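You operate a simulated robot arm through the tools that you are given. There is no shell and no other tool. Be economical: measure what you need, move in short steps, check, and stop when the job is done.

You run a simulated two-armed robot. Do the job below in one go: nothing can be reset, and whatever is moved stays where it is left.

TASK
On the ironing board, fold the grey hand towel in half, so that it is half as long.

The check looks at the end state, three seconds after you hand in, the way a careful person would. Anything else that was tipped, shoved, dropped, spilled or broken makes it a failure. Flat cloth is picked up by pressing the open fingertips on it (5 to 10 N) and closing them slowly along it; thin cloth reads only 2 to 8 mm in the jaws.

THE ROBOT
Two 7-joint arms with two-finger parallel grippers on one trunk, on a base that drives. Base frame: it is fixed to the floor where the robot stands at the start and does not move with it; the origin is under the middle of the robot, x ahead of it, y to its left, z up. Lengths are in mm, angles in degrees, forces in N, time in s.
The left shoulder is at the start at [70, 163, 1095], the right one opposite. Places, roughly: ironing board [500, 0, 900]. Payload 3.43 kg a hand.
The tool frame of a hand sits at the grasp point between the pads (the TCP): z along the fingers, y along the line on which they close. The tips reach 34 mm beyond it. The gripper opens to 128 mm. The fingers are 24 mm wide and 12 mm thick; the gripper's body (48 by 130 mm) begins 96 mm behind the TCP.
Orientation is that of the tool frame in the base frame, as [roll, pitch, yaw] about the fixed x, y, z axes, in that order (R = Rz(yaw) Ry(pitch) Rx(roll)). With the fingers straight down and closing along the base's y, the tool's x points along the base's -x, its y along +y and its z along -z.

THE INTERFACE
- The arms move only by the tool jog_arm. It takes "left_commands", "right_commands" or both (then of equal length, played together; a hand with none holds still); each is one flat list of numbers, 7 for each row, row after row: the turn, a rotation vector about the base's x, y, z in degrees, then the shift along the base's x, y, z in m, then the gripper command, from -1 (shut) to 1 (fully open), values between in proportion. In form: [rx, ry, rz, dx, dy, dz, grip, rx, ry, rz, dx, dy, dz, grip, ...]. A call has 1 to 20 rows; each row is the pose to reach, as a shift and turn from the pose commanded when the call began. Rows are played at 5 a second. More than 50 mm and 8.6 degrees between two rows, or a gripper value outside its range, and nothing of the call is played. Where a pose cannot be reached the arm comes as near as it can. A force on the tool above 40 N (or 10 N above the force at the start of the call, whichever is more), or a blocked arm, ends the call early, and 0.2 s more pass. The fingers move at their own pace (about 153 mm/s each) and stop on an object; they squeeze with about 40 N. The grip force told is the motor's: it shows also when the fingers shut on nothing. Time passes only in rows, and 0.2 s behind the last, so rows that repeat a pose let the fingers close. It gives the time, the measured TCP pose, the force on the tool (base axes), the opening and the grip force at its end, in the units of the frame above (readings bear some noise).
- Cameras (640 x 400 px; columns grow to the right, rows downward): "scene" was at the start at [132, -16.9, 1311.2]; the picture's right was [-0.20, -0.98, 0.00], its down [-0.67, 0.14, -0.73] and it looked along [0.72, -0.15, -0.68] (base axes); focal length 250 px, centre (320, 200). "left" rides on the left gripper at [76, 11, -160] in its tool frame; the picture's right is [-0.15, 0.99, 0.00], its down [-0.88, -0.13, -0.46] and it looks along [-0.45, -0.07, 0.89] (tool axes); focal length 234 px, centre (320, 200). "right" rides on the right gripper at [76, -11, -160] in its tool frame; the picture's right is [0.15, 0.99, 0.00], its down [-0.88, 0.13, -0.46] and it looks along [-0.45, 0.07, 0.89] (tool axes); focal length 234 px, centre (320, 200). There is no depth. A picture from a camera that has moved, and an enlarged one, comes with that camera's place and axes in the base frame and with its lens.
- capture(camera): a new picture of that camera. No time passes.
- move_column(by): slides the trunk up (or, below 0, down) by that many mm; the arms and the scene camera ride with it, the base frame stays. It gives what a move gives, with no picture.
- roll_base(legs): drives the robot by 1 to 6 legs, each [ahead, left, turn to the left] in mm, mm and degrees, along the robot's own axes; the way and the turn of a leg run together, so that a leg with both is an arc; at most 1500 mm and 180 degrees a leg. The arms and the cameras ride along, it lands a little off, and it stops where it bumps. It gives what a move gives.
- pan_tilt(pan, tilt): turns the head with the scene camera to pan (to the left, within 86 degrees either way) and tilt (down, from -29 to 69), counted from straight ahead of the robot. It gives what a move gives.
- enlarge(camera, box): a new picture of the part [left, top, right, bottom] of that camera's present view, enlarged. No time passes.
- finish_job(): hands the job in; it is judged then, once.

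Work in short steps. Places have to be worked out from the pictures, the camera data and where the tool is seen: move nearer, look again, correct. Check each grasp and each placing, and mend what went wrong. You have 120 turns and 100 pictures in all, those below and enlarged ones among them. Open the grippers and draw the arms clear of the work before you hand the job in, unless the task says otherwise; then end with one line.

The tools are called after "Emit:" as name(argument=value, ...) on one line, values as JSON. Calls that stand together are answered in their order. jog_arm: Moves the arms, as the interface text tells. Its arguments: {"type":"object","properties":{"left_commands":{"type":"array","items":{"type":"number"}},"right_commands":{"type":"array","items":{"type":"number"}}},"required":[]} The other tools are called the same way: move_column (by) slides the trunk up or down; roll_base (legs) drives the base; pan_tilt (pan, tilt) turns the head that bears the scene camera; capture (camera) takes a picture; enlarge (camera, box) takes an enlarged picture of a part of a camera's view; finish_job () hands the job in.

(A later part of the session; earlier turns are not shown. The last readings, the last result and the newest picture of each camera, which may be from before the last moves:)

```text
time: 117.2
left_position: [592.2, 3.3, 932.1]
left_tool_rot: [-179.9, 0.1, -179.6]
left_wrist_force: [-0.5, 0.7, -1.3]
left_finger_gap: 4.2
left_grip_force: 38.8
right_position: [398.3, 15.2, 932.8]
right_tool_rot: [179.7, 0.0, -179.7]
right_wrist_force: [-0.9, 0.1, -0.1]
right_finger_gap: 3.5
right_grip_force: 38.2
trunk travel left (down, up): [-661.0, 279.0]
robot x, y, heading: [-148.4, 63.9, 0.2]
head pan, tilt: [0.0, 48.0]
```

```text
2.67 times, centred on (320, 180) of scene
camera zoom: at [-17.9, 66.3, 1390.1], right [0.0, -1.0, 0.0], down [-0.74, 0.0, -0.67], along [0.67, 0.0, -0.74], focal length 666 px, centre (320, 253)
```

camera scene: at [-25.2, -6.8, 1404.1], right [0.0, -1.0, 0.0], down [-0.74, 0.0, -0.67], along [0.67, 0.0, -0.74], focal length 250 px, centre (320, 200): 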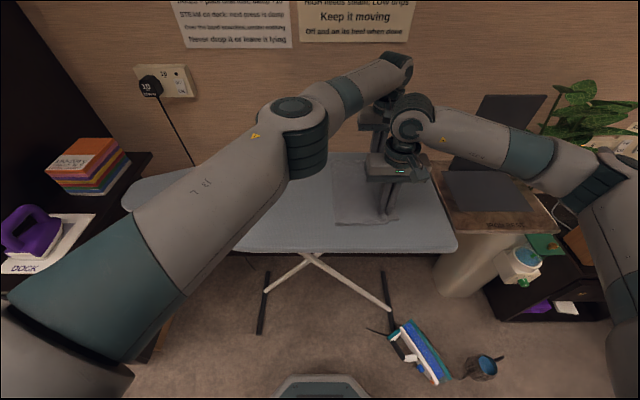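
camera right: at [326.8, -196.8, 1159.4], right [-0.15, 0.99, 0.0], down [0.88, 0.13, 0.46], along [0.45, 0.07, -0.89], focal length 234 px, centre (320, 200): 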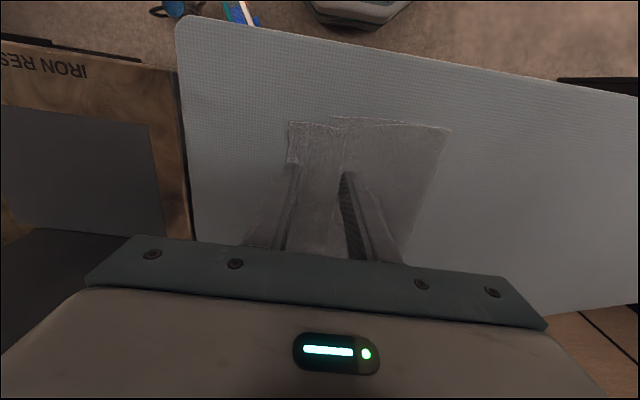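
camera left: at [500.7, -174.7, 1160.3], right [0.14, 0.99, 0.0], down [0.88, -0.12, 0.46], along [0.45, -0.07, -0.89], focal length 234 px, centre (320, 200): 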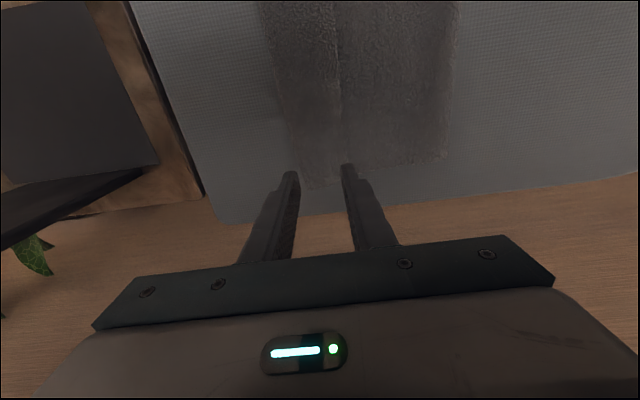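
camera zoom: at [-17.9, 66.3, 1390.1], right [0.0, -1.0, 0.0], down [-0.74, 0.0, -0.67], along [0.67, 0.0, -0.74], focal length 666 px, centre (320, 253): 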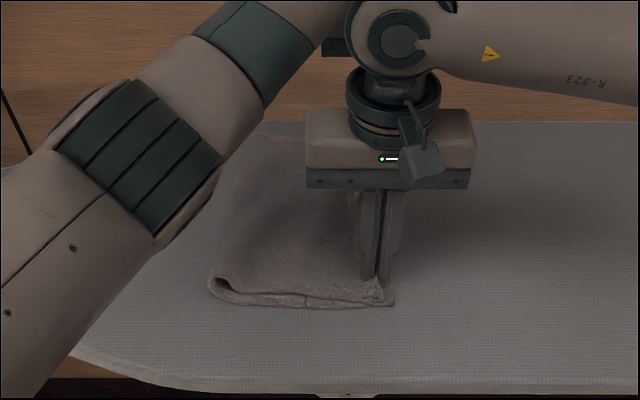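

The layers now align well and the fold is at the left. I release both hands gently and rise straight up.

Emit:
jog_arm(left_commands=[0, 0, 0, 0, 0, -0.004, -1, 0, 0, 0, 0, 0, -0.004, -0.85, 0, 0, 0, 0, 0, -0.004, -0.7, 0, 0, 0, 0, 0, -0.004, -0.6, 0, 0, 0, 0, 0, -0.004, -0.5, 0, 0, 0, 0, 0, 0.015, -0.5, 0, 0, 0, 0, 0, 0.05, -0.5, 0, 0, 0, 0, 0, 0.09, -0.5, 0, 0, 0, 0, 0, 0.13, -0.4], right_commands=[0, 0, 0, 0, 0, -0.004, -1, 0, 0, 0, 0, 0, -0.004, -0.85, 0, 0, 0, 0, 0, -0.004, -0.7, 0, 0, 0, 0, 0, -0.004, -0.6, 0, 0, 0, 0, 0, -0.004, -0.5, 0, 0, 0, 0, 0, 0.015, -0.5, 0, 0, 0, 0, 0, 0.05, -0.5, 0, 0, 0, 0, 0, 0.09, -0.5, 0, 0, 0, 0, 0, 0.13, -0.4])

Emit:
jog_arm(left_commands=[0, 0, 0, -0.01, 0.035, 0.02, 0, 0, 0, 0, -0.02, 0.07, 0.04, 0, 0, 0, 0, -0.03, 0.105, 0.06, 0, 0, 0, 0, -0.04, 0.14, 0.08, 0, 0, 0, 0, -0.05, 0.175, 0.1, 0, 0, 0, 0, -0.06, 0.21, 0.1, 0, 0, 0, 0, -0.06, 0.21, 0.1, 0], right_commands=[0, 0, 0, 0, -0.035, 0.02, 0, 0, 0, 0, 0, -0.07, 0.04, 0, 0, 0, 0, 0, -0.105, 0.06, 0, 0, 0, 0, 0, -0.14, 0.08, 0, 0, 0, 0, 0, -0.175, 0.1, 0, 0, 0, 0, 0, -0.21, 0.1, 0, 0, 0, 0, 0, -0.21, 0.1, 0])

Emit:
enlarge(camera="scene", box=[220, 120, 420, 245])

```text
time: 119.2
left_position: [591.2, 3.0, 1061.8]
left_tool_rot: [-179.9, 0.1, -179.7]
left_wrist_force: [-0.5, 0.5, -0.7]
left_finger_gap: 38.4
left_grip_force: 0.1
right_position: [397.1, 15.9, 1062.8]
right_tool_rot: [179.6, 0.1, -179.8]
right_wrist_force: [-1.0, -0.6, 0.3]
right_finger_gap: 38.3
right_grip_force: 0.0
trunk travel left (down, up): [-661.0, 279.0]
robot x, y, heading: [-146.9, 69.3, 0.5]
head pan, tilt: [0.0, 48.0]
```

```text
time: 120.8
left_position: [533.1, 213.7, 1163.3]
left_tool_rot: [-179.9, 0.1, -179.7]
left_wrist_force: [-1.2, -0.6, -0.4]
left_finger_gap: 63.9
left_grip_force: 0.1
right_position: [397.4, -196.4, 1162.2]
right_tool_rot: [179.7, -0.1, -179.8]
right_wrist_force: [0.4, 0.0, -0.2]
right_finger_gap: 63.9
right_grip_force: 0.1
trunk travel left (down, up): [-661.0, 279.0]
robot x, y, heading: [-147.4, 63.8, 0.0]
head pan, tilt: [0.0, 48.0]
```

```text
3.20 times, centred on (320, 182) of scene
camera zoom: at [-17.6, 66.0, 1390.0], right [0.0, -1.0, 0.0], down [-0.74, 0.0, -0.67], along [0.67, 0.0, -0.74], focal length 800 px, centre (320, 256)
```

zoom: 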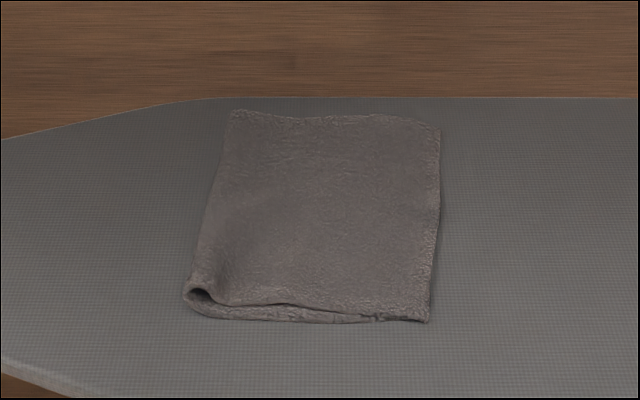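

The towel is neatly folded in half. Now for the iron on the floor: I'll need to lift it, set it flat, then re-grip it heel-toward-robot and pitch it up. First I test, with the empty right hand, whether the arm can pitch the tool to horizontal near the rest.

Emit:
jog_arm(right_commands=[0, -8, 0, 0.012, -0.01, 0, 0, 0, -16, 0, 0.024, -0.02, 0, 0, 0, -24, 0, 0.036, -0.03, 0, 0, 0, -32, 0, 0.048, -0.04, 0, 0, 0, -40, 0, 0.06, -0.05, 0, 0, 0, -48, 0, 0.072, -0.06, 0, 0, 0, -56, 0, 0.084, -0.07, 0, 0, 0, -64, 0, 0.096, -0.08, 0, 0, 0, -72, 0, 0.108, -0.09, 0, 0, 0, -80, 0, 0.12, -0.1, 0, 0, 0, -80, 0, 0.12, -0.1, 0, 0])

```text
time: 123.2
left_position: [533.4, 213.4, 1161.9]
left_tool_rot: [-179.9, 0.1, -179.6]
left_wrist_force: [-1.1, 0.1, -0.8]
left_finger_gap: 63.8
left_grip_force: 0.0
right_position: [516.6, -294.0, 1162.8]
right_tool_rot: [-178.9, 80.1, -178.6]
right_wrist_force: [-0.3, 0.0, 0.2]
right_finger_gap: 64.0
right_grip_force: 0.0
trunk travel left (down, up): [-661.0, 279.0]
robot x, y, heading: [-149.3, 65.3, 0.3]
head pan, tilt: [0.0, 48.0]
```

Level pitch is reachable (80°) at about shoulder height. I undo it and retract both hands close to the robot so the column can go down clear of the board.

Emit:
jog_arm(right_commands=[0, 8, 0, -0.015, 0.005, 0, 0, 0, 16, 0, -0.03, 0.01, 0, 0, 0, 24, 0, -0.045, 0.015, 0, 0, 0, 32, 0, -0.06, 0.02, 0, 0, 0, 40, 0, -0.075, 0.025, 0, 0, 0, 48, 0, -0.09, 0.03, 0, 0, 0, 56, 0, -0.105, 0.035, 0, 0, 0, 64, 0, -0.12, 0.04, 0, 0, 0, 72, 0, -0.14, 0.045, 0, 0, 0, 80, 0, -0.17, 0.05, 0, 0, 0, 80, 0, -0.2, 0.05, 0, 0, 0, 80, 0, -0.2, 0.05, 0, 0], left_commands=[0, 0, 0, -0.022, 0.016, 0, 0, 0, 0, 0, -0.044, 0.032, 0, 0, 0, 0, 0, -0.066, 0.048, 0, 0, 0, 0, 0, -0.088, 0.064, 0, 0, 0, 0, 0, -0.11, 0.08, 0, 0, 0, 0, 0, -0.132, 0.096, 0, 0, 0, 0, 0, -0.154, 0.112, 0, 0, 0, 0, 0, -0.176, 0.128, 0, 0, 0, 0, 0, -0.198, 0.144, 0, 0, 0, 0, 0, -0.22, 0.16, 0, 0, 0, 0, 0, -0.24, 0.17, 0, 0, 0, 0, 0, -0.24, 0.17, 0, 0])

Emit:
roll_base(legs=[[-240, 0, 0], [0, -265, 0]])

Emit:
pan_tilt(pan=-15, tilt=50)

Emit:
capture(camera="scene")

```text
time: 125.8
left_position: [293.8, 382.5, 1160.5]
left_tool_rot: [-179.9, 0.1, -179.6]
left_wrist_force: [0.1, -0.1, 0.4]
left_finger_gap: 64.1
left_grip_force: 0.0
right_position: [318.9, -245.7, 1161.3]
right_tool_rot: [179.7, -0.2, -179.8]
right_wrist_force: [0.3, 1.0, 0.0]
right_finger_gap: 63.9
right_grip_force: 0.0
trunk travel left (down, up): [-661.0, 279.0]
robot x, y, heading: [-148.4, 66.2, -0.0]
head pan, tilt: [0.0, 48.0]
```

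```text
time: 129.1
left_position: [53.0, 116.6, 1162.1]
left_tool_rot: [-179.9, 0.1, -179.8]
left_wrist_force: [0.2, -0.1, 0.0]
left_finger_gap: 64.0
left_grip_force: 0.0
right_position: [78.0, -511.8, 1162.0]
right_tool_rot: [179.6, -0.1, -179.9]
right_wrist_force: [0.5, -0.6, -0.3]
right_finger_gap: 63.9
right_grip_force: 0.1
trunk travel left (down, up): [-661.0, 279.0]
robot x, y, heading: [-385.7, -201.9, 0.3]
head pan, tilt: [0.0, 48.0]
```

```text
time: 129.9
left_position: [53.3, 116.8, 1163.4]
left_tool_rot: [-179.9, 0.1, -179.7]
left_wrist_force: [0.7, 0.2, -0.2]
left_finger_gap: 64.0
left_grip_force: 0.0
right_position: [77.3, -511.1, 1162.3]
right_tool_rot: [179.7, 0.0, -179.9]
right_wrist_force: [-0.5, 0.1, 0.2]
right_finger_gap: 64.1
right_grip_force: 0.0
trunk travel left (down, up): [-661.0, 279.0]
robot x, y, heading: [-386.4, -201.3, 0.2]
head pan, tilt: [-15.0, 50.0]
```

```text
16 pictures are left
camera scene: at [-262.7, -220.1, 1387.4], right [-0.26, -0.97, 0.0], down [-0.74, 0.2, -0.64], along [0.62, -0.16, -0.77], focal length 250 px, centre (320, 200)
```

scene: 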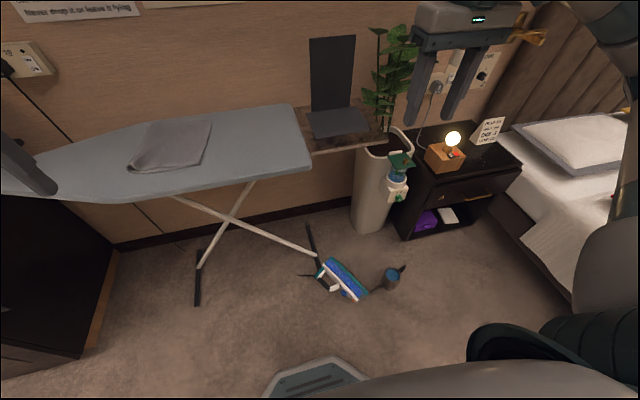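

The folded towel looks fine. The iron's handle is at about (236,-384,40). I turn the right hand by +30°, position it clear of the board, and lower the column.

Emit:
jog_arm(right_commands=[0, 0, 6, 0.01, 0.025, 0, 0, 0, 0, 12, 0.02, 0.05, 0, 0, 0, 0, 18, 0.03, 0.075, 0, 0, 0, 0, 24, 0.04, 0.1, 0, 0, 0, 0, 30, 0.05, 0.12, 0, 0, 0, 0, 30, 0.05, 0.12, 0, 0])

Emit:
move_column(by=-640)

Emit:
capture(camera="right")

```text
time: 131.3
left_position: [53.6, 115.3, 1161.3]
left_tool_rot: [-179.8, 0.2, -179.7]
left_wrist_force: [0.1, -0.5, 0.1]
left_finger_gap: 64.2
left_grip_force: 0.0
right_position: [127.3, -391.6, 1160.8]
right_tool_rot: [179.7, 0.0, -149.8]
right_wrist_force: [0.4, 0.0, -1.3]
right_finger_gap: 64.0
right_grip_force: 0.0
trunk travel left (down, up): [-661.0, 279.0]
robot x, y, heading: [-389.3, -200.4, 0.0]
head pan, tilt: [-15.0, 50.0]
```

```text
refused: -640 is not a number from -400 to 400
```

```text
15 pictures are left
camera right: at [67.4, -440.6, 1321.1], right [-0.62, 0.78, 0.01], down [0.7, 0.55, 0.46], along [0.35, 0.29, -0.89], focal length 234 px, centre (320, 200)
```

right: 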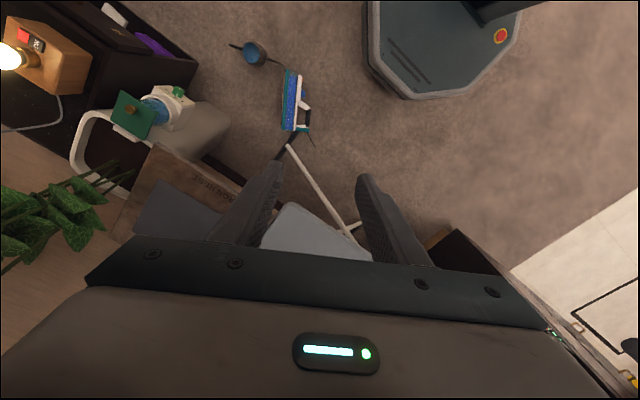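

Emit:
move_column(by=-330)

Emit:
move_column(by=-320)

Emit:
capture(camera="right")

```text
time: 134.5
left_position: [53.0, 115.9, 831.3]
left_tool_rot: [-179.9, 0.1, -179.7]
left_wrist_force: [0.9, 0.2, -0.7]
left_finger_gap: 64.2
left_grip_force: 0.0
right_position: [127.2, -392.3, 830.8]
right_tool_rot: [179.8, 0.0, -149.9]
right_wrist_force: [0.7, -0.4, 0.0]
right_finger_gap: 64.0
right_grip_force: 0.0
trunk travel left (down, up): [-331.0, 609.0]
robot x, y, heading: [-392.2, -198.3, 0.1]
head pan, tilt: [-15.0, 50.0]
```

```text
time: 137.7
left_position: [52.8, 116.4, 512.3]
left_tool_rot: [-179.9, 0.0, -179.6]
left_wrist_force: [0.3, 0.3, 0.4]
left_finger_gap: 63.9
left_grip_force: 0.0
right_position: [127.6, -391.8, 511.4]
right_tool_rot: [179.8, 0.1, -149.9]
right_wrist_force: [-0.1, -0.1, -0.3]
right_finger_gap: 64.2
right_grip_force: 0.1
trunk travel left (down, up): [-11.0, 929.0]
robot x, y, heading: [-389.2, -196.7, -0.1]
head pan, tilt: [-15.0, 50.0]
```

```text
14 pictures are left
camera right: at [67.3, -440.1, 671.2], right [-0.62, 0.78, 0.01], down [0.7, 0.55, 0.46], along [0.35, 0.29, -0.89], focal length 234 px, centre (320, 200)
```

right: 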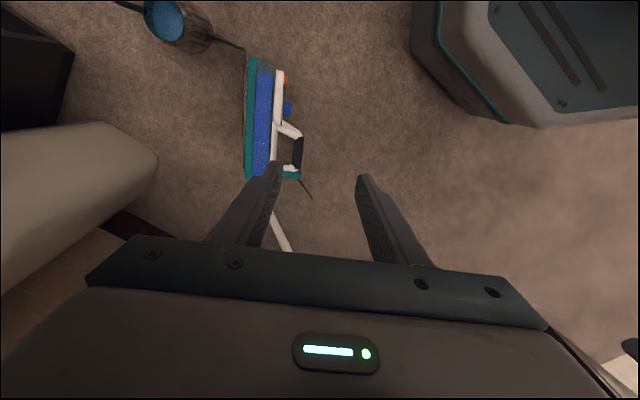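

The handle is at about (246,-372,37), aligned with the jaws. I tilt 20° toward the sole as before and go down to z≈200 first.

Emit:
jog_arm(right_commands=[-2.2, -1.3, 0, 0.012, 0.007, -0.038, 0, -4.4, -2.5, 0, 0.024, 0.014, -0.076, 0, -6.6, -3.8, 0, 0.036, 0.021, -0.114, 0, -8.8, -5.1, 0, 0.048, 0.028, -0.152, 0, -11, -6.4, 0, 0.06, 0.035, -0.19, 0, -13.2, -7.6, 0, 0.072, 0.042, -0.23, 0, -15.3, -8.8, 0, 0.084, 0.05, -0.27, 0, -17.3, -10, 0, 0.097, 0.057, -0.311, 0, -17.3, -10, 0, 0.097, 0.057, -0.311, 0])

Emit:
capture(camera="right")

```text
time: 139.7
left_position: [53.2, 116.7, 510.7]
left_tool_rot: [-179.9, 0.1, -179.7]
left_wrist_force: [0.1, 0.7, 0.8]
left_finger_gap: 63.9
left_grip_force: 0.1
right_position: [224.9, -334.6, 200.8]
right_tool_rot: [-160.3, -0.1, -149.8]
right_wrist_force: [0.5, -0.1, -0.1]
right_finger_gap: 64.0
right_grip_force: 0.1
trunk travel left (down, up): [-11.0, 929.0]
robot x, y, heading: [-386.6, -198.3, 0.1]
head pan, tilt: [-15.0, 50.0]
```

```text
13 pictures are left
camera right: at [136.9, -335.2, 355.4], right [-0.59, 0.73, -0.33], down [0.62, 0.68, 0.38], along [0.51, 0.02, -0.86], focal length 234 px, centre (320, 200)
```

right: 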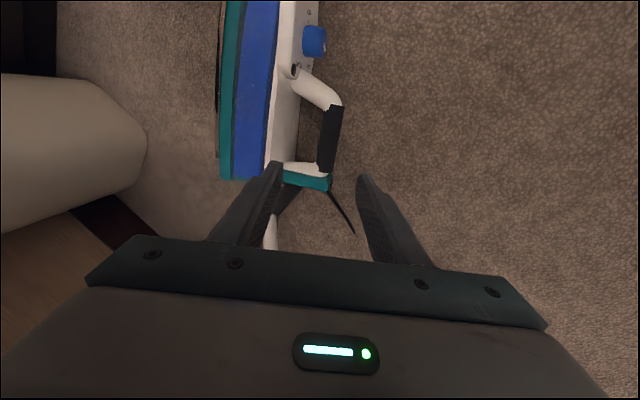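

Emit:
jog_arm(right_commands=[0, 0, 0, 0.003, -0.008, -0.03, -0.1, 0, 0, 0, 0.006, -0.016, -0.06, -0.2, 0, 0, 0, 0.009, -0.024, -0.09, -0.2, 0, 0, 0, 0.012, -0.031, -0.115, -0.2, 0, 0, 0, 0.014, -0.036, -0.135, -0.2, 0, 0, 0, 0.016, -0.039, -0.149, -0.2, 0, 0, 0, 0.016, -0.039, -0.149, -0.2])

Emit:
capture(camera="right")

```text
time: 141.3
left_position: [54.2, 115.9, 512.6]
left_tool_rot: [-179.8, 0.1, -179.8]
left_wrist_force: [0.3, 0.4, 0.0]
left_finger_gap: 64.1
left_grip_force: 0.0
right_position: [239.4, -374.9, 51.3]
right_tool_rot: [-160.3, -0.1, -149.8]
right_wrist_force: [-0.1, 1.0, 0.0]
right_finger_gap: 51.3
right_grip_force: 0.1
trunk travel left (down, up): [-11.0, 929.0]
robot x, y, heading: [-385.7, -198.8, 0.1]
head pan, tilt: [-15.0, 50.0]
```

```text
12 pictures are left
camera right: at [152.9, -373.8, 205.4], right [-0.59, 0.73, -0.33], down [0.62, 0.68, 0.38], along [0.51, 0.02, -0.86], focal length 234 px, centre (320, 200)
```

right: 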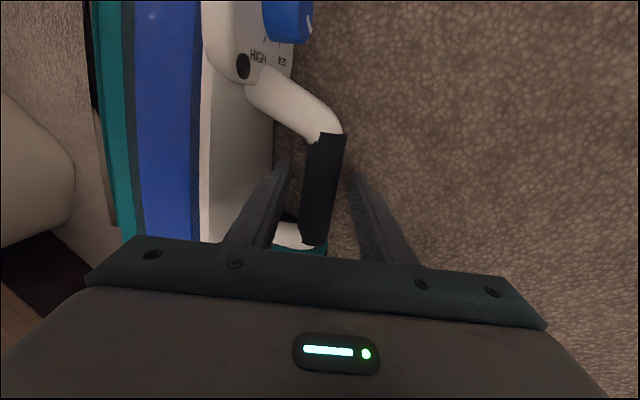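

The handle is between the fingers. I close and lift straight up.

Emit:
jog_arm(right_commands=[0, 0, 0, 0, 0, 0, -0.5, 0, 0, 0, 0, 0, 0, -1, 0, 0, 0, 0, 0, 0, -1, 0, 0, 0, 0, 0, 0, -1, 0, 0, 0, 0, 0, 0.03, -1, 0, 0, 0, 0, 0, 0.06, -1, 0, 0, 0, 0, 0, 0.1, -1, 0, 0, 0, 0, 0, 0.14, -1, 0, 0, 0, 0, 0, 0.14, -1])

Emit:
capture(camera="right")

```text
time: 143.3
left_position: [53.6, 116.7, 511.9]
left_tool_rot: [-179.9, 0.2, -179.7]
left_wrist_force: [0.3, -0.4, 0.3]
left_finger_gap: 64.1
left_grip_force: 0.0
right_position: [238.1, -373.7, 191.7]
right_tool_rot: [-160.4, 0.0, -149.8]
right_wrist_force: [-0.3, -0.2, -10.5]
right_finger_gap: 26.9
right_grip_force: 39.9
trunk travel left (down, up): [-11.0, 929.0]
robot x, y, heading: [-391.2, -195.3, 0.0]
head pan, tilt: [-15.0, 50.0]
```

```text
11 pictures are left
camera right: at [152.3, -374.5, 345.3], right [-0.6, 0.73, -0.33], down [0.62, 0.68, 0.38], along [0.51, 0.02, -0.86], focal length 234 px, centre (320, 200)
```

right: 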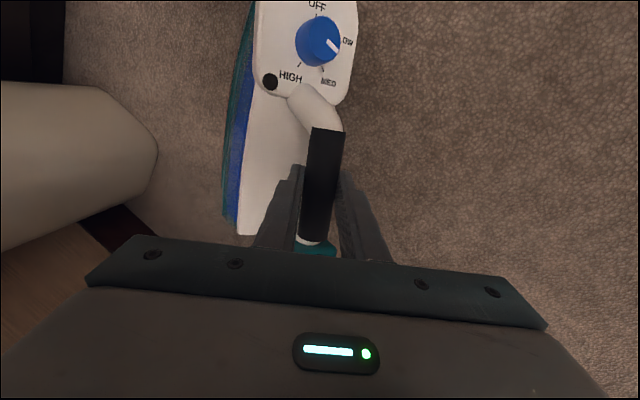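

The iron is held (≈1.05 kg). On the open floor I'll level the tool and turn the wrist so I can set the iron flat on its sole with the nose left, then re-grip it heel-toward-robot.

Emit:
jog_arm(right_commands=[5.8, 3.3, 0, -0.02, -0.02, 0.01, -1, 11.5, 6.7, 0, -0.04, -0.04, 0.02, -1, 17.3, 10, 0, -0.055, -0.05, 0.03, -1, 17.3, 10, 0, -0.055, -0.05, 0.03, -1])

Emit:
jog_arm(right_commands=[0, 0, -7, 0, 0, 0, -1, 0, 0, -14, 0, 0, 0, -1, 0, 0, -21, 0, 0, 0, -1, 0, 0, -28, 0, 0, 0, -1, 0, 0, -35, 0, 0, 0, -1, 0, 0, -42, 0, 0, 0, -1, 0, 0, -49, 0, 0, 0, -1, 0, 0, -56, 0, 0, 0, -1, 0, 0, -63, 0, 0, 0, -1, 0, 0, -70, 0, 0, 0, -1, 0, 0, -77, 0, 0, 0, -1, 0, 0, -84, 0, 0, 0, -1, 0, 0, -91, 0, 0, 0, -1, 0, 0, -98, 0, 0, 0, -1, 0, 0, -105, 0, 0, 0, -1, 0, 0, -105, 0, 0, 0, -1])

Emit:
capture(camera="scene")

```text
time: 144.3
left_position: [53.8, 116.7, 512.1]
left_tool_rot: [-179.9, 0.0, -179.6]
left_wrist_force: [0.1, 0.4, -1.0]
left_finger_gap: 63.9
left_grip_force: 0.1
right_position: [184.7, -423.4, 219.5]
right_tool_rot: [179.6, -0.1, -149.8]
right_wrist_force: [0.0, 0.0, -12.6]
right_finger_gap: 26.6
right_grip_force: 39.8
trunk travel left (down, up): [-11.0, 929.0]
robot x, y, heading: [-390.5, -199.6, 0.0]
head pan, tilt: [-15.0, 50.0]
```

```text
time: 147.7
left_position: [53.4, 116.1, 511.0]
left_tool_rot: [-179.9, 0.2, -179.7]
left_wrist_force: [0.0, 0.2, 0.1]
left_finger_gap: 64.3
left_grip_force: 0.0
right_position: [185.1, -424.8, 220.3]
right_tool_rot: [179.8, 0.0, 105.1]
right_wrist_force: [-0.4, 0.5, -11.7]
right_finger_gap: 26.6
right_grip_force: 40.0
trunk travel left (down, up): [-11.0, 929.0]
robot x, y, heading: [-386.9, -199.3, 0.1]
head pan, tilt: [-15.0, 50.0]
```

```text
10 pictures are left
camera scene: at [-262.3, -220.1, 737.2], right [-0.26, -0.97, 0.0], down [-0.74, 0.2, -0.64], along [0.62, -0.16, -0.77], focal length 250 px, centre (320, 200)
```

scene: 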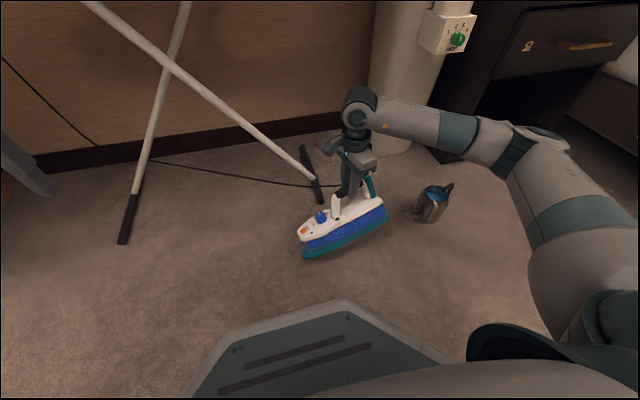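

The iron now hangs sole-down in the hand with the nose to the left, and its cord is still attached. I lower it to the floor, feeling for contact.

Emit:
jog_arm(right_commands=[0, 0, 0, 0, 0, -0.03, -1, 0, 0, 0, 0, 0, -0.06, -1, 0, 0, 0, 0, 0, -0.08, -1, 0, 0, 0, 0, 0, -0.088, -1, 0, 0, 0, 0, 0, -0.088, -1])

Emit:
jog_arm(right_commands=[0, 0, 0, 0, 0, -0.005, -1, 0, 0, 0, 0, 0, -0.01, -1, 0, 0, 0, 0, 0, -0.015, -1, 0, 0, 0, 0, 0, -0.02, -1, 0, 0, 0, 0, 0, -0.02, -1])

```text
time: 148.5
left_position: [53.0, 115.3, 512.8]
left_tool_rot: [-180.0, 0.2, -179.8]
left_wrist_force: [-0.3, 0.3, 0.5]
left_finger_gap: 64.1
left_grip_force: 0.1
right_position: [189.5, -425.1, 161.6]
right_tool_rot: [178.7, -0.1, 104.9]
right_wrist_force: [-3.9, -2.3, 19.9]
right_finger_gap: 26.2
right_grip_force: 40.0
trunk travel left (down, up): [-11.0, 929.0]
robot x, y, heading: [-390.5, -198.1, -0.2]
head pan, tilt: [-15.0, 50.0]
stopped in row 3 (right hand): the force on the tool passed its limit (the readings are from after the stop); the commanded pose is now the measured one
```

```text
time: 148.9
left_position: [52.0, 115.5, 512.9]
left_tool_rot: [-179.9, 0.1, -179.8]
left_wrist_force: [0.8, 0.3, 0.2]
left_finger_gap: 63.9
left_grip_force: 0.0
right_position: [193.0, -425.4, 160.8]
right_tool_rot: [178.0, -0.1, 104.9]
right_wrist_force: [-3.2, -3.7, 17.6]
right_finger_gap: 26.7
right_grip_force: 39.8
trunk travel left (down, up): [-11.0, 929.0]
robot x, y, heading: [-386.2, -199.0, -0.0]
head pan, tilt: [-15.0, 50.0]
stopped in row 2 (right hand): the force on the tool passed its limit (the readings are from after the stop); the commanded pose is now the measured one
```

Contact at TCP z≈160, higher than I expected. I check how it's standing.

Emit:
enlarge(camera="scene", box=[260, 140, 460, 290])

```text
2.67 times, centred on (360, 215) of scene
camera zoom: at [-263.8, -220.2, 737.4], right [-0.26, -0.97, 0.0], down [-0.74, 0.2, -0.64], along [0.62, -0.17, -0.77], focal length 666 px, centre (213, 160)
```

zoom: 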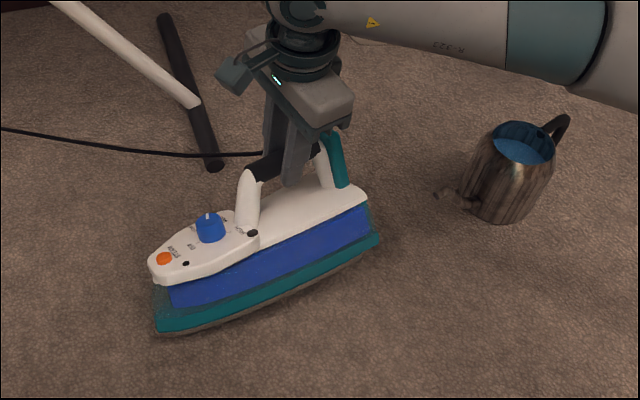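

It's practically flat on its sole. I open and withdraw straight up.

Emit:
jog_arm(right_commands=[0, 0, 0, 0, 0, 0, -0.7, 0, 0, 0, 0, 0, 0, -0.4, 0, 0, 0, 0, 0, 0, -0.15, 0, 0, 0, 0, 0, 0.005, -0.15, 0, 0, 0, 0, 0, 0.04, -0.15, 0, 0, 0, 0, 0, 0.08, -0.15, 0, 0, 0, 0, 0, 0.12, -0.15, 0, 0, 0, 0, 0, 0.15, 0])

Emit:
enlarge(camera="scene", box=[240, 120, 480, 300])

```text
time: 150.7
left_position: [54.1, 117.3, 512.6]
left_tool_rot: [-179.9, 0.1, -179.8]
left_wrist_force: [-0.1, -0.3, 0.1]
left_finger_gap: 64.1
left_grip_force: 0.1
right_position: [192.3, -424.5, 308.4]
right_tool_rot: [178.3, -0.2, 104.9]
right_wrist_force: [0.1, -0.8, -0.4]
right_finger_gap: 64.2
right_grip_force: 0.0
trunk travel left (down, up): [-11.0, 929.0]
robot x, y, heading: [-385.7, -200.8, -0.2]
head pan, tilt: [-15.0, 50.0]
```

```text
2.22 times, centred on (360, 210) of scene
camera zoom: at [-262.7, -220.5, 737.3], right [-0.26, -0.97, 0.0], down [-0.74, 0.2, -0.64], along [0.62, -0.17, -0.77], focal length 555 px, centre (231, 178)
```

zoom: 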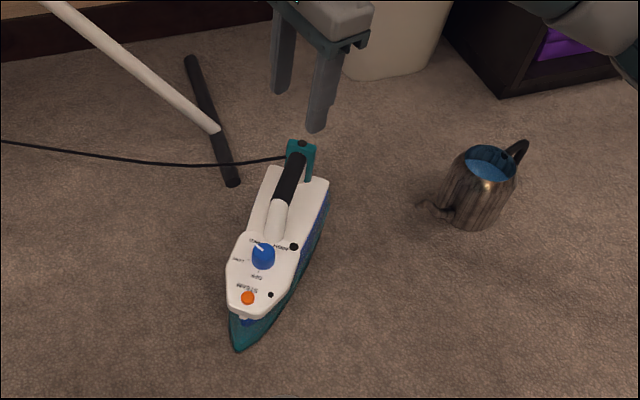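

On release the iron swivelled and now stands flat with its nose toward the robot (azimuth ≈141°). I test how far the right wrist can turn negative, empty-handed, to plan a regrasp that swings the nose away.

Emit:
jog_arm(right_commands=[0, 0, -8, 0, 0, 0, 0, 0, 0, -16, 0, 0, 0, 0, 0, 0, -24, 0, 0, 0, 0, 0, 0, -32, 0, 0, 0, 0, 0, 0, -40, 0, 0, 0, 0, 0, 0, -48, 0, 0, 0, 0, 0, 0, -56, 0, 0, 0, 0, 0, 0, -64, 0, 0, 0, 0, 0, 0, -64, 0, 0, 0, 0])

```text
time: 152.7
left_position: [53.0, 115.1, 511.5]
left_tool_rot: [-179.9, 0.1, -179.9]
left_wrist_force: [0.5, -0.1, 0.0]
left_finger_gap: 63.9
left_grip_force: 0.0
right_position: [193.0, -424.6, 306.0]
right_tool_rot: [178.3, -0.2, 40.7]
right_wrist_force: [0.5, 0.6, 0.5]
right_finger_gap: 63.9
right_grip_force: 0.1
trunk travel left (down, up): [-11.0, 929.0]
robot x, y, heading: [-387.8, -201.5, 0.3]
head pan, tilt: [-15.0, 50.0]
```

It turns freely to yaw 40°. I test on to yaw -39°, which would let me grip heel-first directly.

Emit:
jog_arm(right_commands=[0, 0, -8, 0, 0, 0, 0, 0, 0, -16, 0, 0, 0, 0, 0, 0, -24, 0, 0, 0, 0, 0, 0, -32, 0, 0, 0, 0, 0, 0, -40, 0, 0, 0, 0, 0, 0, -48, 0, 0, 0, 0, 0, 0, -56, 0, 0, 0, 0, 0, 0, -64, 0, 0, 0, 0, 0, 0, -72, 0, 0, 0, 0, 0, 0, -79, 0, 0, 0, 0, 0, 0, -79, 0, 0, 0, 0])

```text
time: 155.1
left_position: [54.6, 115.2, 513.0]
left_tool_rot: [-179.9, 0.1, -179.9]
left_wrist_force: [-0.2, -0.1, -0.4]
left_finger_gap: 63.6
left_grip_force: 0.1
right_position: [192.3, -424.6, 307.3]
right_tool_rot: [178.2, -0.1, -38.2]
right_wrist_force: [-0.2, 1.0, 0.3]
right_finger_gap: 63.8
right_grip_force: 0.0
trunk travel left (down, up): [-11.0, 929.0]
robot x, y, heading: [-386.9, -197.0, 0.2]
head pan, tilt: [-15.0, 50.0]
```

The wrist reaches it. I check alignment with the right camera.

Emit:
capture(camera="right")

```text
7 pictures are left
camera right: at [261.8, -459.3, 467.2], right [-0.5, -0.87, 0.03], down [-0.76, 0.45, 0.46], along [-0.41, 0.21, -0.89], focal length 234 px, centre (320, 200)
```

right: 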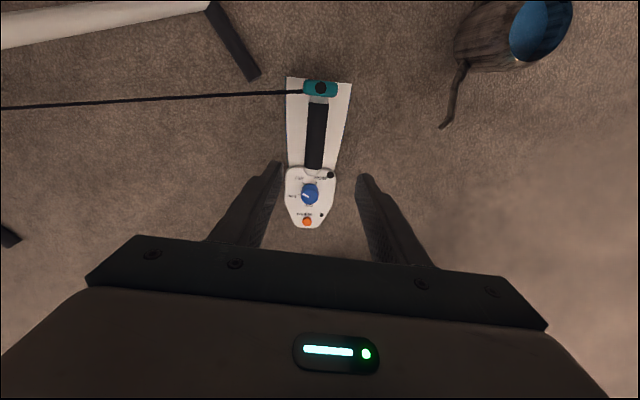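

The handle is directly under the hand and aligned. I descend to z≈142 and close.

Emit:
jog_arm(right_commands=[0, 0, 0, 0, 0, -0.04, -0.1, 0, 0, 0, 0, 0, -0.08, -0.2, 0, 0, 0, 0, 0, -0.12, -0.2, 0, 0, 0, 0, 0, -0.145, -0.2, 0, 0, 0, 0, 0, -0.163, -0.2, 0, 0, 0, 0, 0, -0.163, -0.5, 0, 0, 0, 0, 0, -0.163, -0.8, 0, 0, 0, 0, 0, -0.163, -1, 0, 0, 0, 0, 0, -0.163, -1])

Emit:
jog_arm(right_commands=[0, 0, 0, 0, 0, 0.03, -1, 0, 0, 0, 0, 0, 0.06, -1, 0, 0, 0, 0, 0, 0.1, -1, 0, 0, 0, 0, 0, 0.14, -1, 0, 0, 0, 0, 0, 0.14, -1])

```text
time: 157.1
left_position: [53.4, 116.0, 511.6]
left_tool_rot: [-180.0, 0.2, -179.8]
left_wrist_force: [-0.5, 0.2, -0.1]
left_finger_gap: 63.8
left_grip_force: 0.1
right_position: [193.5, -424.5, 144.9]
right_tool_rot: [178.3, -0.1, -38.1]
right_wrist_force: [1.2, -0.5, 0.4]
right_finger_gap: 27.3
right_grip_force: 40.0
trunk travel left (down, up): [-11.0, 929.0]
robot x, y, heading: [-388.8, -198.3, 0.3]
head pan, tilt: [-15.0, 50.0]
```

```text
time: 158.3
left_position: [52.7, 116.2, 511.5]
left_tool_rot: [-179.9, 0.1, -179.8]
left_wrist_force: [0.3, -0.1, 0.0]
left_finger_gap: 63.8
left_grip_force: 0.1
right_position: [193.3, -426.6, 285.1]
right_tool_rot: [178.2, 0.0, -38.2]
right_wrist_force: [0.5, 0.1, -11.1]
right_finger_gap: 26.3
right_grip_force: 40.6
trunk travel left (down, up): [-11.0, 929.0]
robot x, y, heading: [-387.4, -200.6, -0.3]
head pan, tilt: [-15.0, 50.0]
```

Held level. I swing the yaw back +218° in two moves, away from the board legs and the mug, so the heel faces the robot.

Emit:
jog_arm(right_commands=[0, 0, 0, -0.03, -0.01, 0.02, -1, 0, 0, 0, -0.06, -0.02, 0.04, -1, 0, 0, 7.8, -0.08, -0.03, 0.05, -1, 0, 0, 15.6, -0.08, -0.03, 0.05, -1, 0, 0, 23.4, -0.08, -0.03, 0.05, -1, 0, 0, 31.2, -0.08, -0.03, 0.05, -1, 0, 0, 39, -0.08, -0.03, 0.05, -1, 0, 0, 46.8, -0.08, -0.03, 0.05, -1, 0, 0, 54.6, -0.08, -0.03, 0.05, -1, 0, 0, 62.4, -0.08, -0.03, 0.05, -1, 0, 0, 70.2, -0.08, -0.03, 0.05, -1, 0, 0, 78, -0.08, -0.03, 0.05, -1, 0, 0, 85.8, -0.08, -0.03, 0.05, -1, 0, 0, 93.6, -0.08, -0.03, 0.05, -1, 0, 0, 101.4, -0.08, -0.03, 0.05, -1, 0, 0, 109, -0.08, -0.03, 0.05, -1, 0, 0, 109, -0.08, -0.03, 0.05, -1])

Emit:
jog_arm(right_commands=[0, 0, 7.8, 0, 0, 0, -1, 0, 0, 15.6, 0, 0, 0, -1, 0, 0, 23.4, 0, 0, 0, -1, 0, 0, 31.2, 0, 0, 0, -1, 0, 0, 39, 0, 0, 0, -1, 0, 0, 46.8, 0, 0, 0, -1, 0, 0, 54.6, 0, 0, 0, -1, 0, 0, 62.4, 0, 0, 0, -1, 0, 0, 70.2, 0, 0, 0, -1, 0, 0, 78, 0, 0, 0, -1, 0, 0, 85.8, 0, 0, 0, -1, 0, 0, 93.6, 0, 0, 0, -1, 0, 0, 101.4, 0, 0, 0, -1, 0, 0, 109, 0, 0, 0, -1, 0, 0, 109, 0, 0, 0, -1])

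Emit:
capture(camera="scene")

```text
time: 161.9
left_position: [54.0, 115.2, 512.5]
left_tool_rot: [-179.9, 0.1, -179.8]
left_wrist_force: [-0.1, 0.4, -0.7]
left_finger_gap: 64.0
left_grip_force: 0.0
right_position: [113.7, -453.9, 334.4]
right_tool_rot: [178.3, -0.1, 70.9]
right_wrist_force: [-0.2, 1.0, -11.1]
right_finger_gap: 26.6
right_grip_force: 40.1
trunk travel left (down, up): [-11.0, 929.0]
robot x, y, heading: [-386.8, -197.5, 0.2]
head pan, tilt: [-15.0, 50.0]
```

```text
time: 165.1
left_position: [54.2, 115.9, 511.3]
left_tool_rot: [-179.9, 0.0, -179.8]
left_wrist_force: [-0.9, 1.2, -0.4]
left_finger_gap: 64.0
left_grip_force: 0.0
right_position: [112.8, -455.1, 334.0]
right_tool_rot: [178.4, -0.2, -180.0]
right_wrist_force: [-0.4, -0.1, -11.0]
right_finger_gap: 26.2
right_grip_force: 40.3
trunk travel left (down, up): [-11.0, 929.0]
robot x, y, heading: [-389.0, -200.7, -0.1]
head pan, tilt: [-15.0, 50.0]
```

```text
6 pictures are left
camera scene: at [-262.2, -220.7, 737.2], right [-0.26, -0.97, 0.0], down [-0.74, 0.2, -0.64], along [0.62, -0.17, -0.77], focal length 250 px, centre (320, 200)
```

scene: 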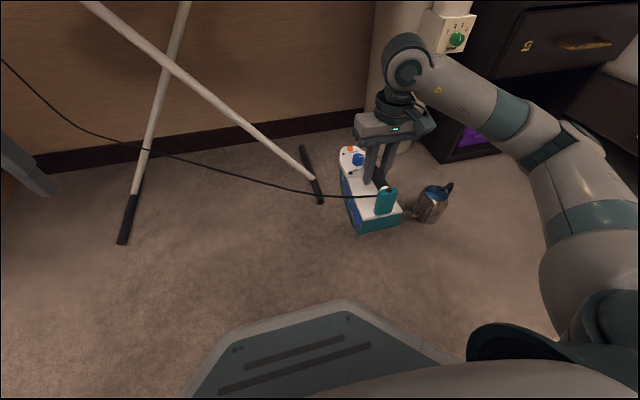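

The iron hangs heel-toward-robot, with the cord still attached. I pull back a little and raise the column clear in front of the table, watching for cord tension.

Emit:
jog_arm(right_commands=[0, 0, 0, -0.02, -0.01, 0, -1, 0, 0, 0, -0.04, -0.02, 0, -1, 0, 0, 0, -0.04, -0.02, 0, -1])

Emit:
move_column(by=300)

Emit:
move_column(by=260)

```text
time: 165.9
left_position: [54.5, 115.9, 513.0]
left_tool_rot: [180.0, 0.1, -179.9]
left_wrist_force: [-0.8, -1.1, 1.1]
left_finger_gap: 64.3
left_grip_force: 0.0
right_position: [71.6, -476.3, 334.6]
right_tool_rot: [178.3, -0.2, 179.8]
right_wrist_force: [-0.8, -0.1, -10.9]
right_finger_gap: 26.5
right_grip_force: 39.9
trunk travel left (down, up): [-11.0, 929.0]
robot x, y, heading: [-390.6, -200.1, 0.0]
head pan, tilt: [-15.0, 50.0]
```

```text
time: 168.9
left_position: [54.7, 116.3, 810.9]
left_tool_rot: [-179.9, 0.0, -179.8]
left_wrist_force: [0.3, 0.0, 0.0]
left_finger_gap: 64.1
left_grip_force: 0.1
right_position: [73.4, -475.8, 633.1]
right_tool_rot: [178.2, -0.2, 179.9]
right_wrist_force: [0.0, 0.2, -11.7]
right_finger_gap: 26.6
right_grip_force: 39.6
trunk travel left (down, up): [-311.0, 629.0]
robot x, y, heading: [-384.9, -197.0, 0.1]
head pan, tilt: [-15.0, 50.0]
```

```text
time: 171.6
left_position: [54.4, 114.9, 1071.8]
left_tool_rot: [-179.9, 0.1, -179.8]
left_wrist_force: [-0.5, -0.6, -0.2]
left_finger_gap: 63.9
left_grip_force: 0.1
right_position: [72.6, -475.5, 893.5]
right_tool_rot: [178.4, -0.2, 179.8]
right_wrist_force: [-0.6, 0.2, -12.3]
right_finger_gap: 26.7
right_grip_force: 40.1
trunk travel left (down, up): [-571.0, 369.0]
robot x, y, heading: [-388.0, -198.6, 0.3]
head pan, tilt: [-15.0, 50.0]
```

No tension. I raise the hand, back the base 120 mm for wrist room, then pitch the nose up slowly in free air in front of the table.

Emit:
jog_arm(right_commands=[0, 0, 0, 0, 0, 0.04, -1, 0, 0, 0, 0, 0, 0.08, -1, 0, 0, 0, 0, 0, 0.12, -1, 0, 0, 0, 0, 0, 0.16, -1, 0, 0, 0, 0, 0, 0.19, -1, 0, 0, 0, 0, 0, 0.19, -1])

Emit:
roll_base(legs=[[-120, 0, 0]])

Emit:
jog_arm(right_commands=[0, -5, 0, 0.01, -0.005, 0, -1, 0, -10, 0, 0.02, -0.01, 0, -1, 0, -15, 0, 0.03, -0.015, 0, -1, 0, -20, 0, 0.04, -0.02, 0, -1, 0, -25, 0, 0.05, -0.025, 0, -1, 0, -30, 0, 0.06, -0.03, 0, -1, 0, -35, 0, 0.07, -0.035, 0, -1, 0, -40, 0, 0.08, -0.04, 0, -1, 0, -40, 0, 0.08, -0.04, 0, -1])

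```text
time: 173.0
left_position: [54.5, 114.1, 1072.3]
left_tool_rot: [-179.9, 0.0, -179.8]
left_wrist_force: [0.5, 0.1, 0.7]
left_finger_gap: 63.9
left_grip_force: 0.0
right_position: [73.5, -474.0, 1083.4]
right_tool_rot: [178.3, -0.3, 179.9]
right_wrist_force: [-0.2, -0.1, -10.9]
right_finger_gap: 26.5
right_grip_force: 39.3
trunk travel left (down, up): [-571.0, 369.0]
robot x, y, heading: [-385.2, -200.5, 0.2]
head pan, tilt: [-15.0, 50.0]
```

```text
time: 174.2
left_position: [-66.8, 115.5, 1072.3]
left_tool_rot: [-179.9, 0.0, -179.9]
left_wrist_force: [-0.7, -1.0, -0.9]
left_finger_gap: 64.4
left_grip_force: 0.1
right_position: [-48.3, -474.2, 1083.6]
right_tool_rot: [178.3, -0.2, 179.9]
right_wrist_force: [0.3, -0.5, -12.0]
right_finger_gap: 26.5
right_grip_force: 40.1
trunk travel left (down, up): [-571.0, 369.0]
robot x, y, heading: [-510.0, -198.8, 0.1]
head pan, tilt: [-15.0, 50.0]
```

```text
time: 176.2
left_position: [-66.0, 115.2, 1071.6]
left_tool_rot: [-179.9, 0.0, -179.7]
left_wrist_force: [0.7, -0.3, 0.2]
left_finger_gap: 63.7
left_grip_force: 0.1
right_position: [31.4, -514.3, 1083.3]
right_tool_rot: [178.2, 39.9, 179.9]
right_wrist_force: [-0.3, -0.7, -11.5]
right_finger_gap: 26.6
right_grip_force: 39.8
trunk travel left (down, up): [-571.0, 369.0]
robot x, y, heading: [-508.3, -200.1, 0.2]
head pan, tilt: [-15.0, 50.0]
```

Emit:
jog_arm(right_commands=[0, -5, 0, 0.015, -0.005, 0, -1, 0, -10, 0, 0.03, -0.01, 0, -1, 0, -15, 0, 0.045, -0.015, 0, -1, 0, -20, 0, 0.06, -0.02, 0, -1, 0, -25, 0, 0.075, -0.025, 0, -1, 0, -30, 0, 0.09, -0.03, 0, -1, 0, -35, 0, 0.105, -0.035, 0, -1, 0, -40, 0, 0.12, -0.04, 0, -1, 0, -40, 0, 0.12, -0.04, 0, -1])

Emit:
pan_tilt(pan=-22, tilt=25)

Emit:
capture(camera="scene")

```text
time: 178.2
left_position: [-65.4, 115.4, 1072.1]
left_tool_rot: [-180.0, 0.0, -179.8]
left_wrist_force: [0.5, 0.2, -0.1]
left_finger_gap: 63.9
left_grip_force: 0.0
right_position: [152.3, -554.9, 1083.0]
right_tool_rot: [177.4, 80.0, 179.1]
right_wrist_force: [0.1, -0.1, -10.2]
right_finger_gap: 26.2
right_grip_force: 40.1
trunk travel left (down, up): [-571.0, 369.0]
robot x, y, heading: [-509.9, -199.0, 0.1]
head pan, tilt: [-15.0, 50.0]
```

```text
time: 179.1
left_position: [-65.2, 115.4, 1071.5]
left_tool_rot: [-179.9, 0.0, -179.7]
left_wrist_force: [1.2, -0.1, 0.1]
left_finger_gap: 64.0
left_grip_force: 0.0
right_position: [152.6, -555.4, 1082.3]
right_tool_rot: [177.4, 79.8, 179.0]
right_wrist_force: [-0.5, 0.4, -11.1]
right_finger_gap: 26.6
right_grip_force: 39.9
trunk travel left (down, up): [-571.0, 369.0]
robot x, y, heading: [-510.1, -203.2, 0.3]
head pan, tilt: [-22.0, 25.0]
```

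```text
5 pictures are left
camera scene: at [-370.8, -235.7, 1334.6], right [-0.37, -0.93, 0.0], down [-0.39, 0.16, -0.91], along [0.84, -0.34, -0.42], focal length 250 px, centre (320, 200)
```

scene: 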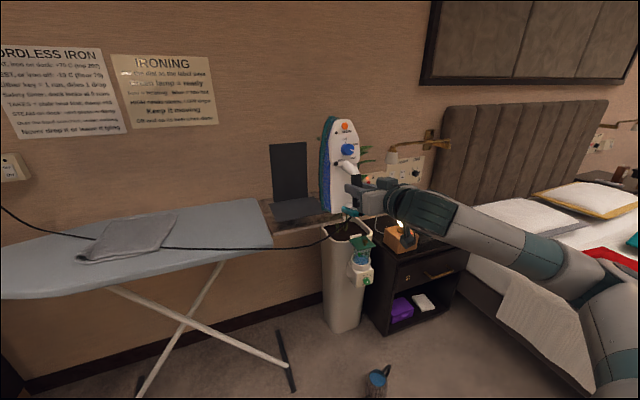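

The iron hangs upright, nose up, sole toward the panel, with the cord above the board. I finish the pitch and drive forward toward the rest.

Emit:
jog_arm(right_commands=[0, -3, 0, 0.005, 0, 0, -1, 0, -6, 0, 0.01, 0, 0, -1, 0, -8, 0, 0.01, 0, 0, -1, 0, -8, 0, 0.01, 0, 0, -1])

Emit:
roll_base(legs=[[0, 62, 0], [190, 0, 0]])

Emit:
capture(camera="scene")

```text
time: 180.1
left_position: [-67.4, 115.7, 1071.8]
left_tool_rot: [-179.9, 0.0, -179.8]
left_wrist_force: [-0.8, 0.9, -0.5]
left_finger_gap: 63.8
left_grip_force: 0.1
right_position: [162.0, -555.8, 1082.3]
right_tool_rot: [175.9, 87.8, 177.5]
right_wrist_force: [-1.2, 0.5, -11.3]
right_finger_gap: 26.7
right_grip_force: 40.4
trunk travel left (down, up): [-571.0, 369.0]
robot x, y, heading: [-509.7, -199.4, 0.1]
head pan, tilt: [-22.0, 25.0]
```

```text
time: 182.2
left_position: [124.0, 178.4, 1071.8]
left_tool_rot: [-179.9, 0.1, -179.7]
left_wrist_force: [-0.2, 0.6, -0.8]
left_finger_gap: 64.0
left_grip_force: 0.0
right_position: [352.6, -491.8, 1082.3]
right_tool_rot: [175.5, 87.8, 177.2]
right_wrist_force: [-0.1, -0.4, -12.0]
right_finger_gap: 26.5
right_grip_force: 40.1
trunk travel left (down, up): [-571.0, 369.0]
robot x, y, heading: [-316.6, -135.9, 0.2]
head pan, tilt: [-22.0, 25.0]
```

```text
4 pictures are left
camera scene: at [-181.0, -172.5, 1334.6], right [-0.37, -0.93, 0.0], down [-0.39, 0.16, -0.91], along [0.84, -0.34, -0.42], focal length 250 px, centre (320, 200)
```

scene: 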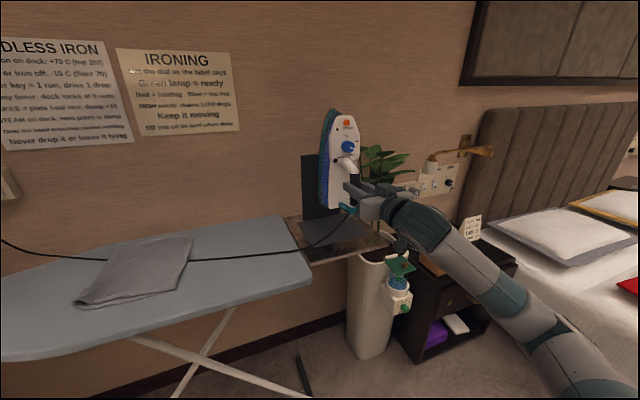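

Good alignment with the mat and panel. I drive the last 50 mm and lower by the column.

Emit:
roll_base(legs=[[50, 0, 0]])

Emit:
move_column(by=-95)

Emit:
enlarge(camera="scene", box=[60, 80, 440, 320])

```text
time: 183.2
left_position: [174.4, 178.7, 1071.4]
left_tool_rot: [-179.9, 0.0, -179.7]
left_wrist_force: [1.2, -0.2, -0.4]
left_finger_gap: 63.9
left_grip_force: 0.1
right_position: [402.4, -490.6, 1082.0]
right_tool_rot: [175.5, 87.7, 177.2]
right_wrist_force: [0.5, 0.3, -11.4]
right_finger_gap: 26.4
right_grip_force: 40.3
trunk travel left (down, up): [-571.0, 369.0]
robot x, y, heading: [-272.0, -136.5, 0.3]
head pan, tilt: [-22.0, 25.0]
```

```text
time: 184.5
left_position: [171.5, 179.0, 976.7]
left_tool_rot: [-180.0, 0.1, -179.7]
left_wrist_force: [-0.3, 0.0, -0.2]
left_finger_gap: 64.2
left_grip_force: 0.1
right_position: [400.7, -490.8, 986.3]
right_tool_rot: [175.4, 87.7, 177.1]
right_wrist_force: [-4.9, 0.1, -14.1]
right_finger_gap: 26.5
right_grip_force: 40.3
trunk travel left (down, up): [-476.0, 464.0]
robot x, y, heading: [-267.8, -133.8, 0.1]
head pan, tilt: [-22.0, 25.0]
```

```text
1.67 times, centred on (250, 200) of scene
camera zoom: at [-132.9, -172.8, 1239.7], right [-0.37, -0.93, 0.0], down [-0.39, 0.16, -0.91], along [0.84, -0.34, -0.42], focal length 416 px, centre (437, 200)
```

zoom: 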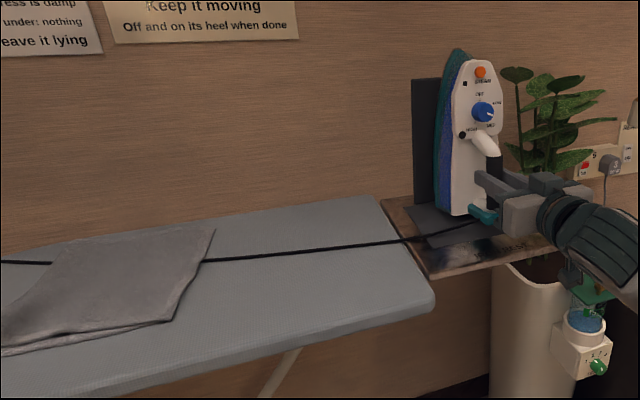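

The iron is upright over the mat, almost down. The cord now passes behind or under the towel. I'll set the iron down first, creeping the column down.

Emit:
move_column(by=-12)

Emit:
move_column(by=-8)

```text
time: 185.1
left_position: [171.3, 179.4, 965.7]
left_tool_rot: [-179.8, 0.1, -179.7]
left_wrist_force: [0.9, -0.3, -0.3]
left_finger_gap: 64.0
left_grip_force: 0.0
right_position: [399.6, -492.0, 977.2]
right_tool_rot: [175.3, 88.0, 177.2]
right_wrist_force: [-5.9, -0.5, -8.0]
right_finger_gap: 26.6
right_grip_force: 40.2
trunk travel left (down, up): [-464.0, 476.0]
robot x, y, heading: [-271.2, -138.2, 0.1]
head pan, tilt: [-22.0, 25.0]
```

```text
time: 185.6
left_position: [170.5, 179.0, 956.5]
left_tool_rot: [-179.8, 0.2, -179.6]
left_wrist_force: [-0.4, 0.1, -0.4]
left_finger_gap: 63.8
left_grip_force: 0.1
right_position: [398.8, -489.3, 971.8]
right_tool_rot: [179.4, 88.3, -178.8]
right_wrist_force: [-2.8, 2.8, 9.5]
right_finger_gap: 26.5
right_grip_force: 39.8
trunk travel left (down, up): [-456.0, 484.0]
robot x, y, heading: [-271.7, -137.6, 0.3]
head pan, tilt: [-22.0, 25.0]
```

The table carries it now (+9.5 N). I ease up 4 mm and check the stance before opening.

Emit:
move_column(by=4)

Emit:
enlarge(camera="scene", box=[270, 90, 430, 250])

```text
time: 186.2
left_position: [169.0, 180.3, 962.4]
left_tool_rot: [-179.8, 0.2, -179.6]
left_wrist_force: [-0.6, 0.8, 0.3]
left_finger_gap: 63.9
left_grip_force: 0.1
right_position: [398.7, -490.1, 972.1]
right_tool_rot: [176.7, 87.8, 178.4]
right_wrist_force: [-5.0, 4.0, 4.3]
right_finger_gap: 26.5
right_grip_force: 40.2
trunk travel left (down, up): [-460.0, 480.0]
robot x, y, heading: [-269.8, -134.5, 0.0]
head pan, tilt: [-22.0, 25.0]
```

```text
2.50 times, centred on (350, 170) of scene
camera zoom: at [-134.8, -170.8, 1224.0], right [-0.37, -0.93, 0.0], down [-0.39, 0.16, -0.91], along [0.84, -0.34, -0.42], focal length 625 px, centre (245, 275)
```

zoom: 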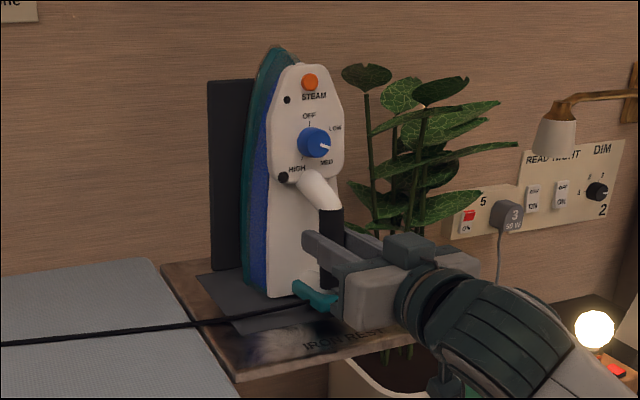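

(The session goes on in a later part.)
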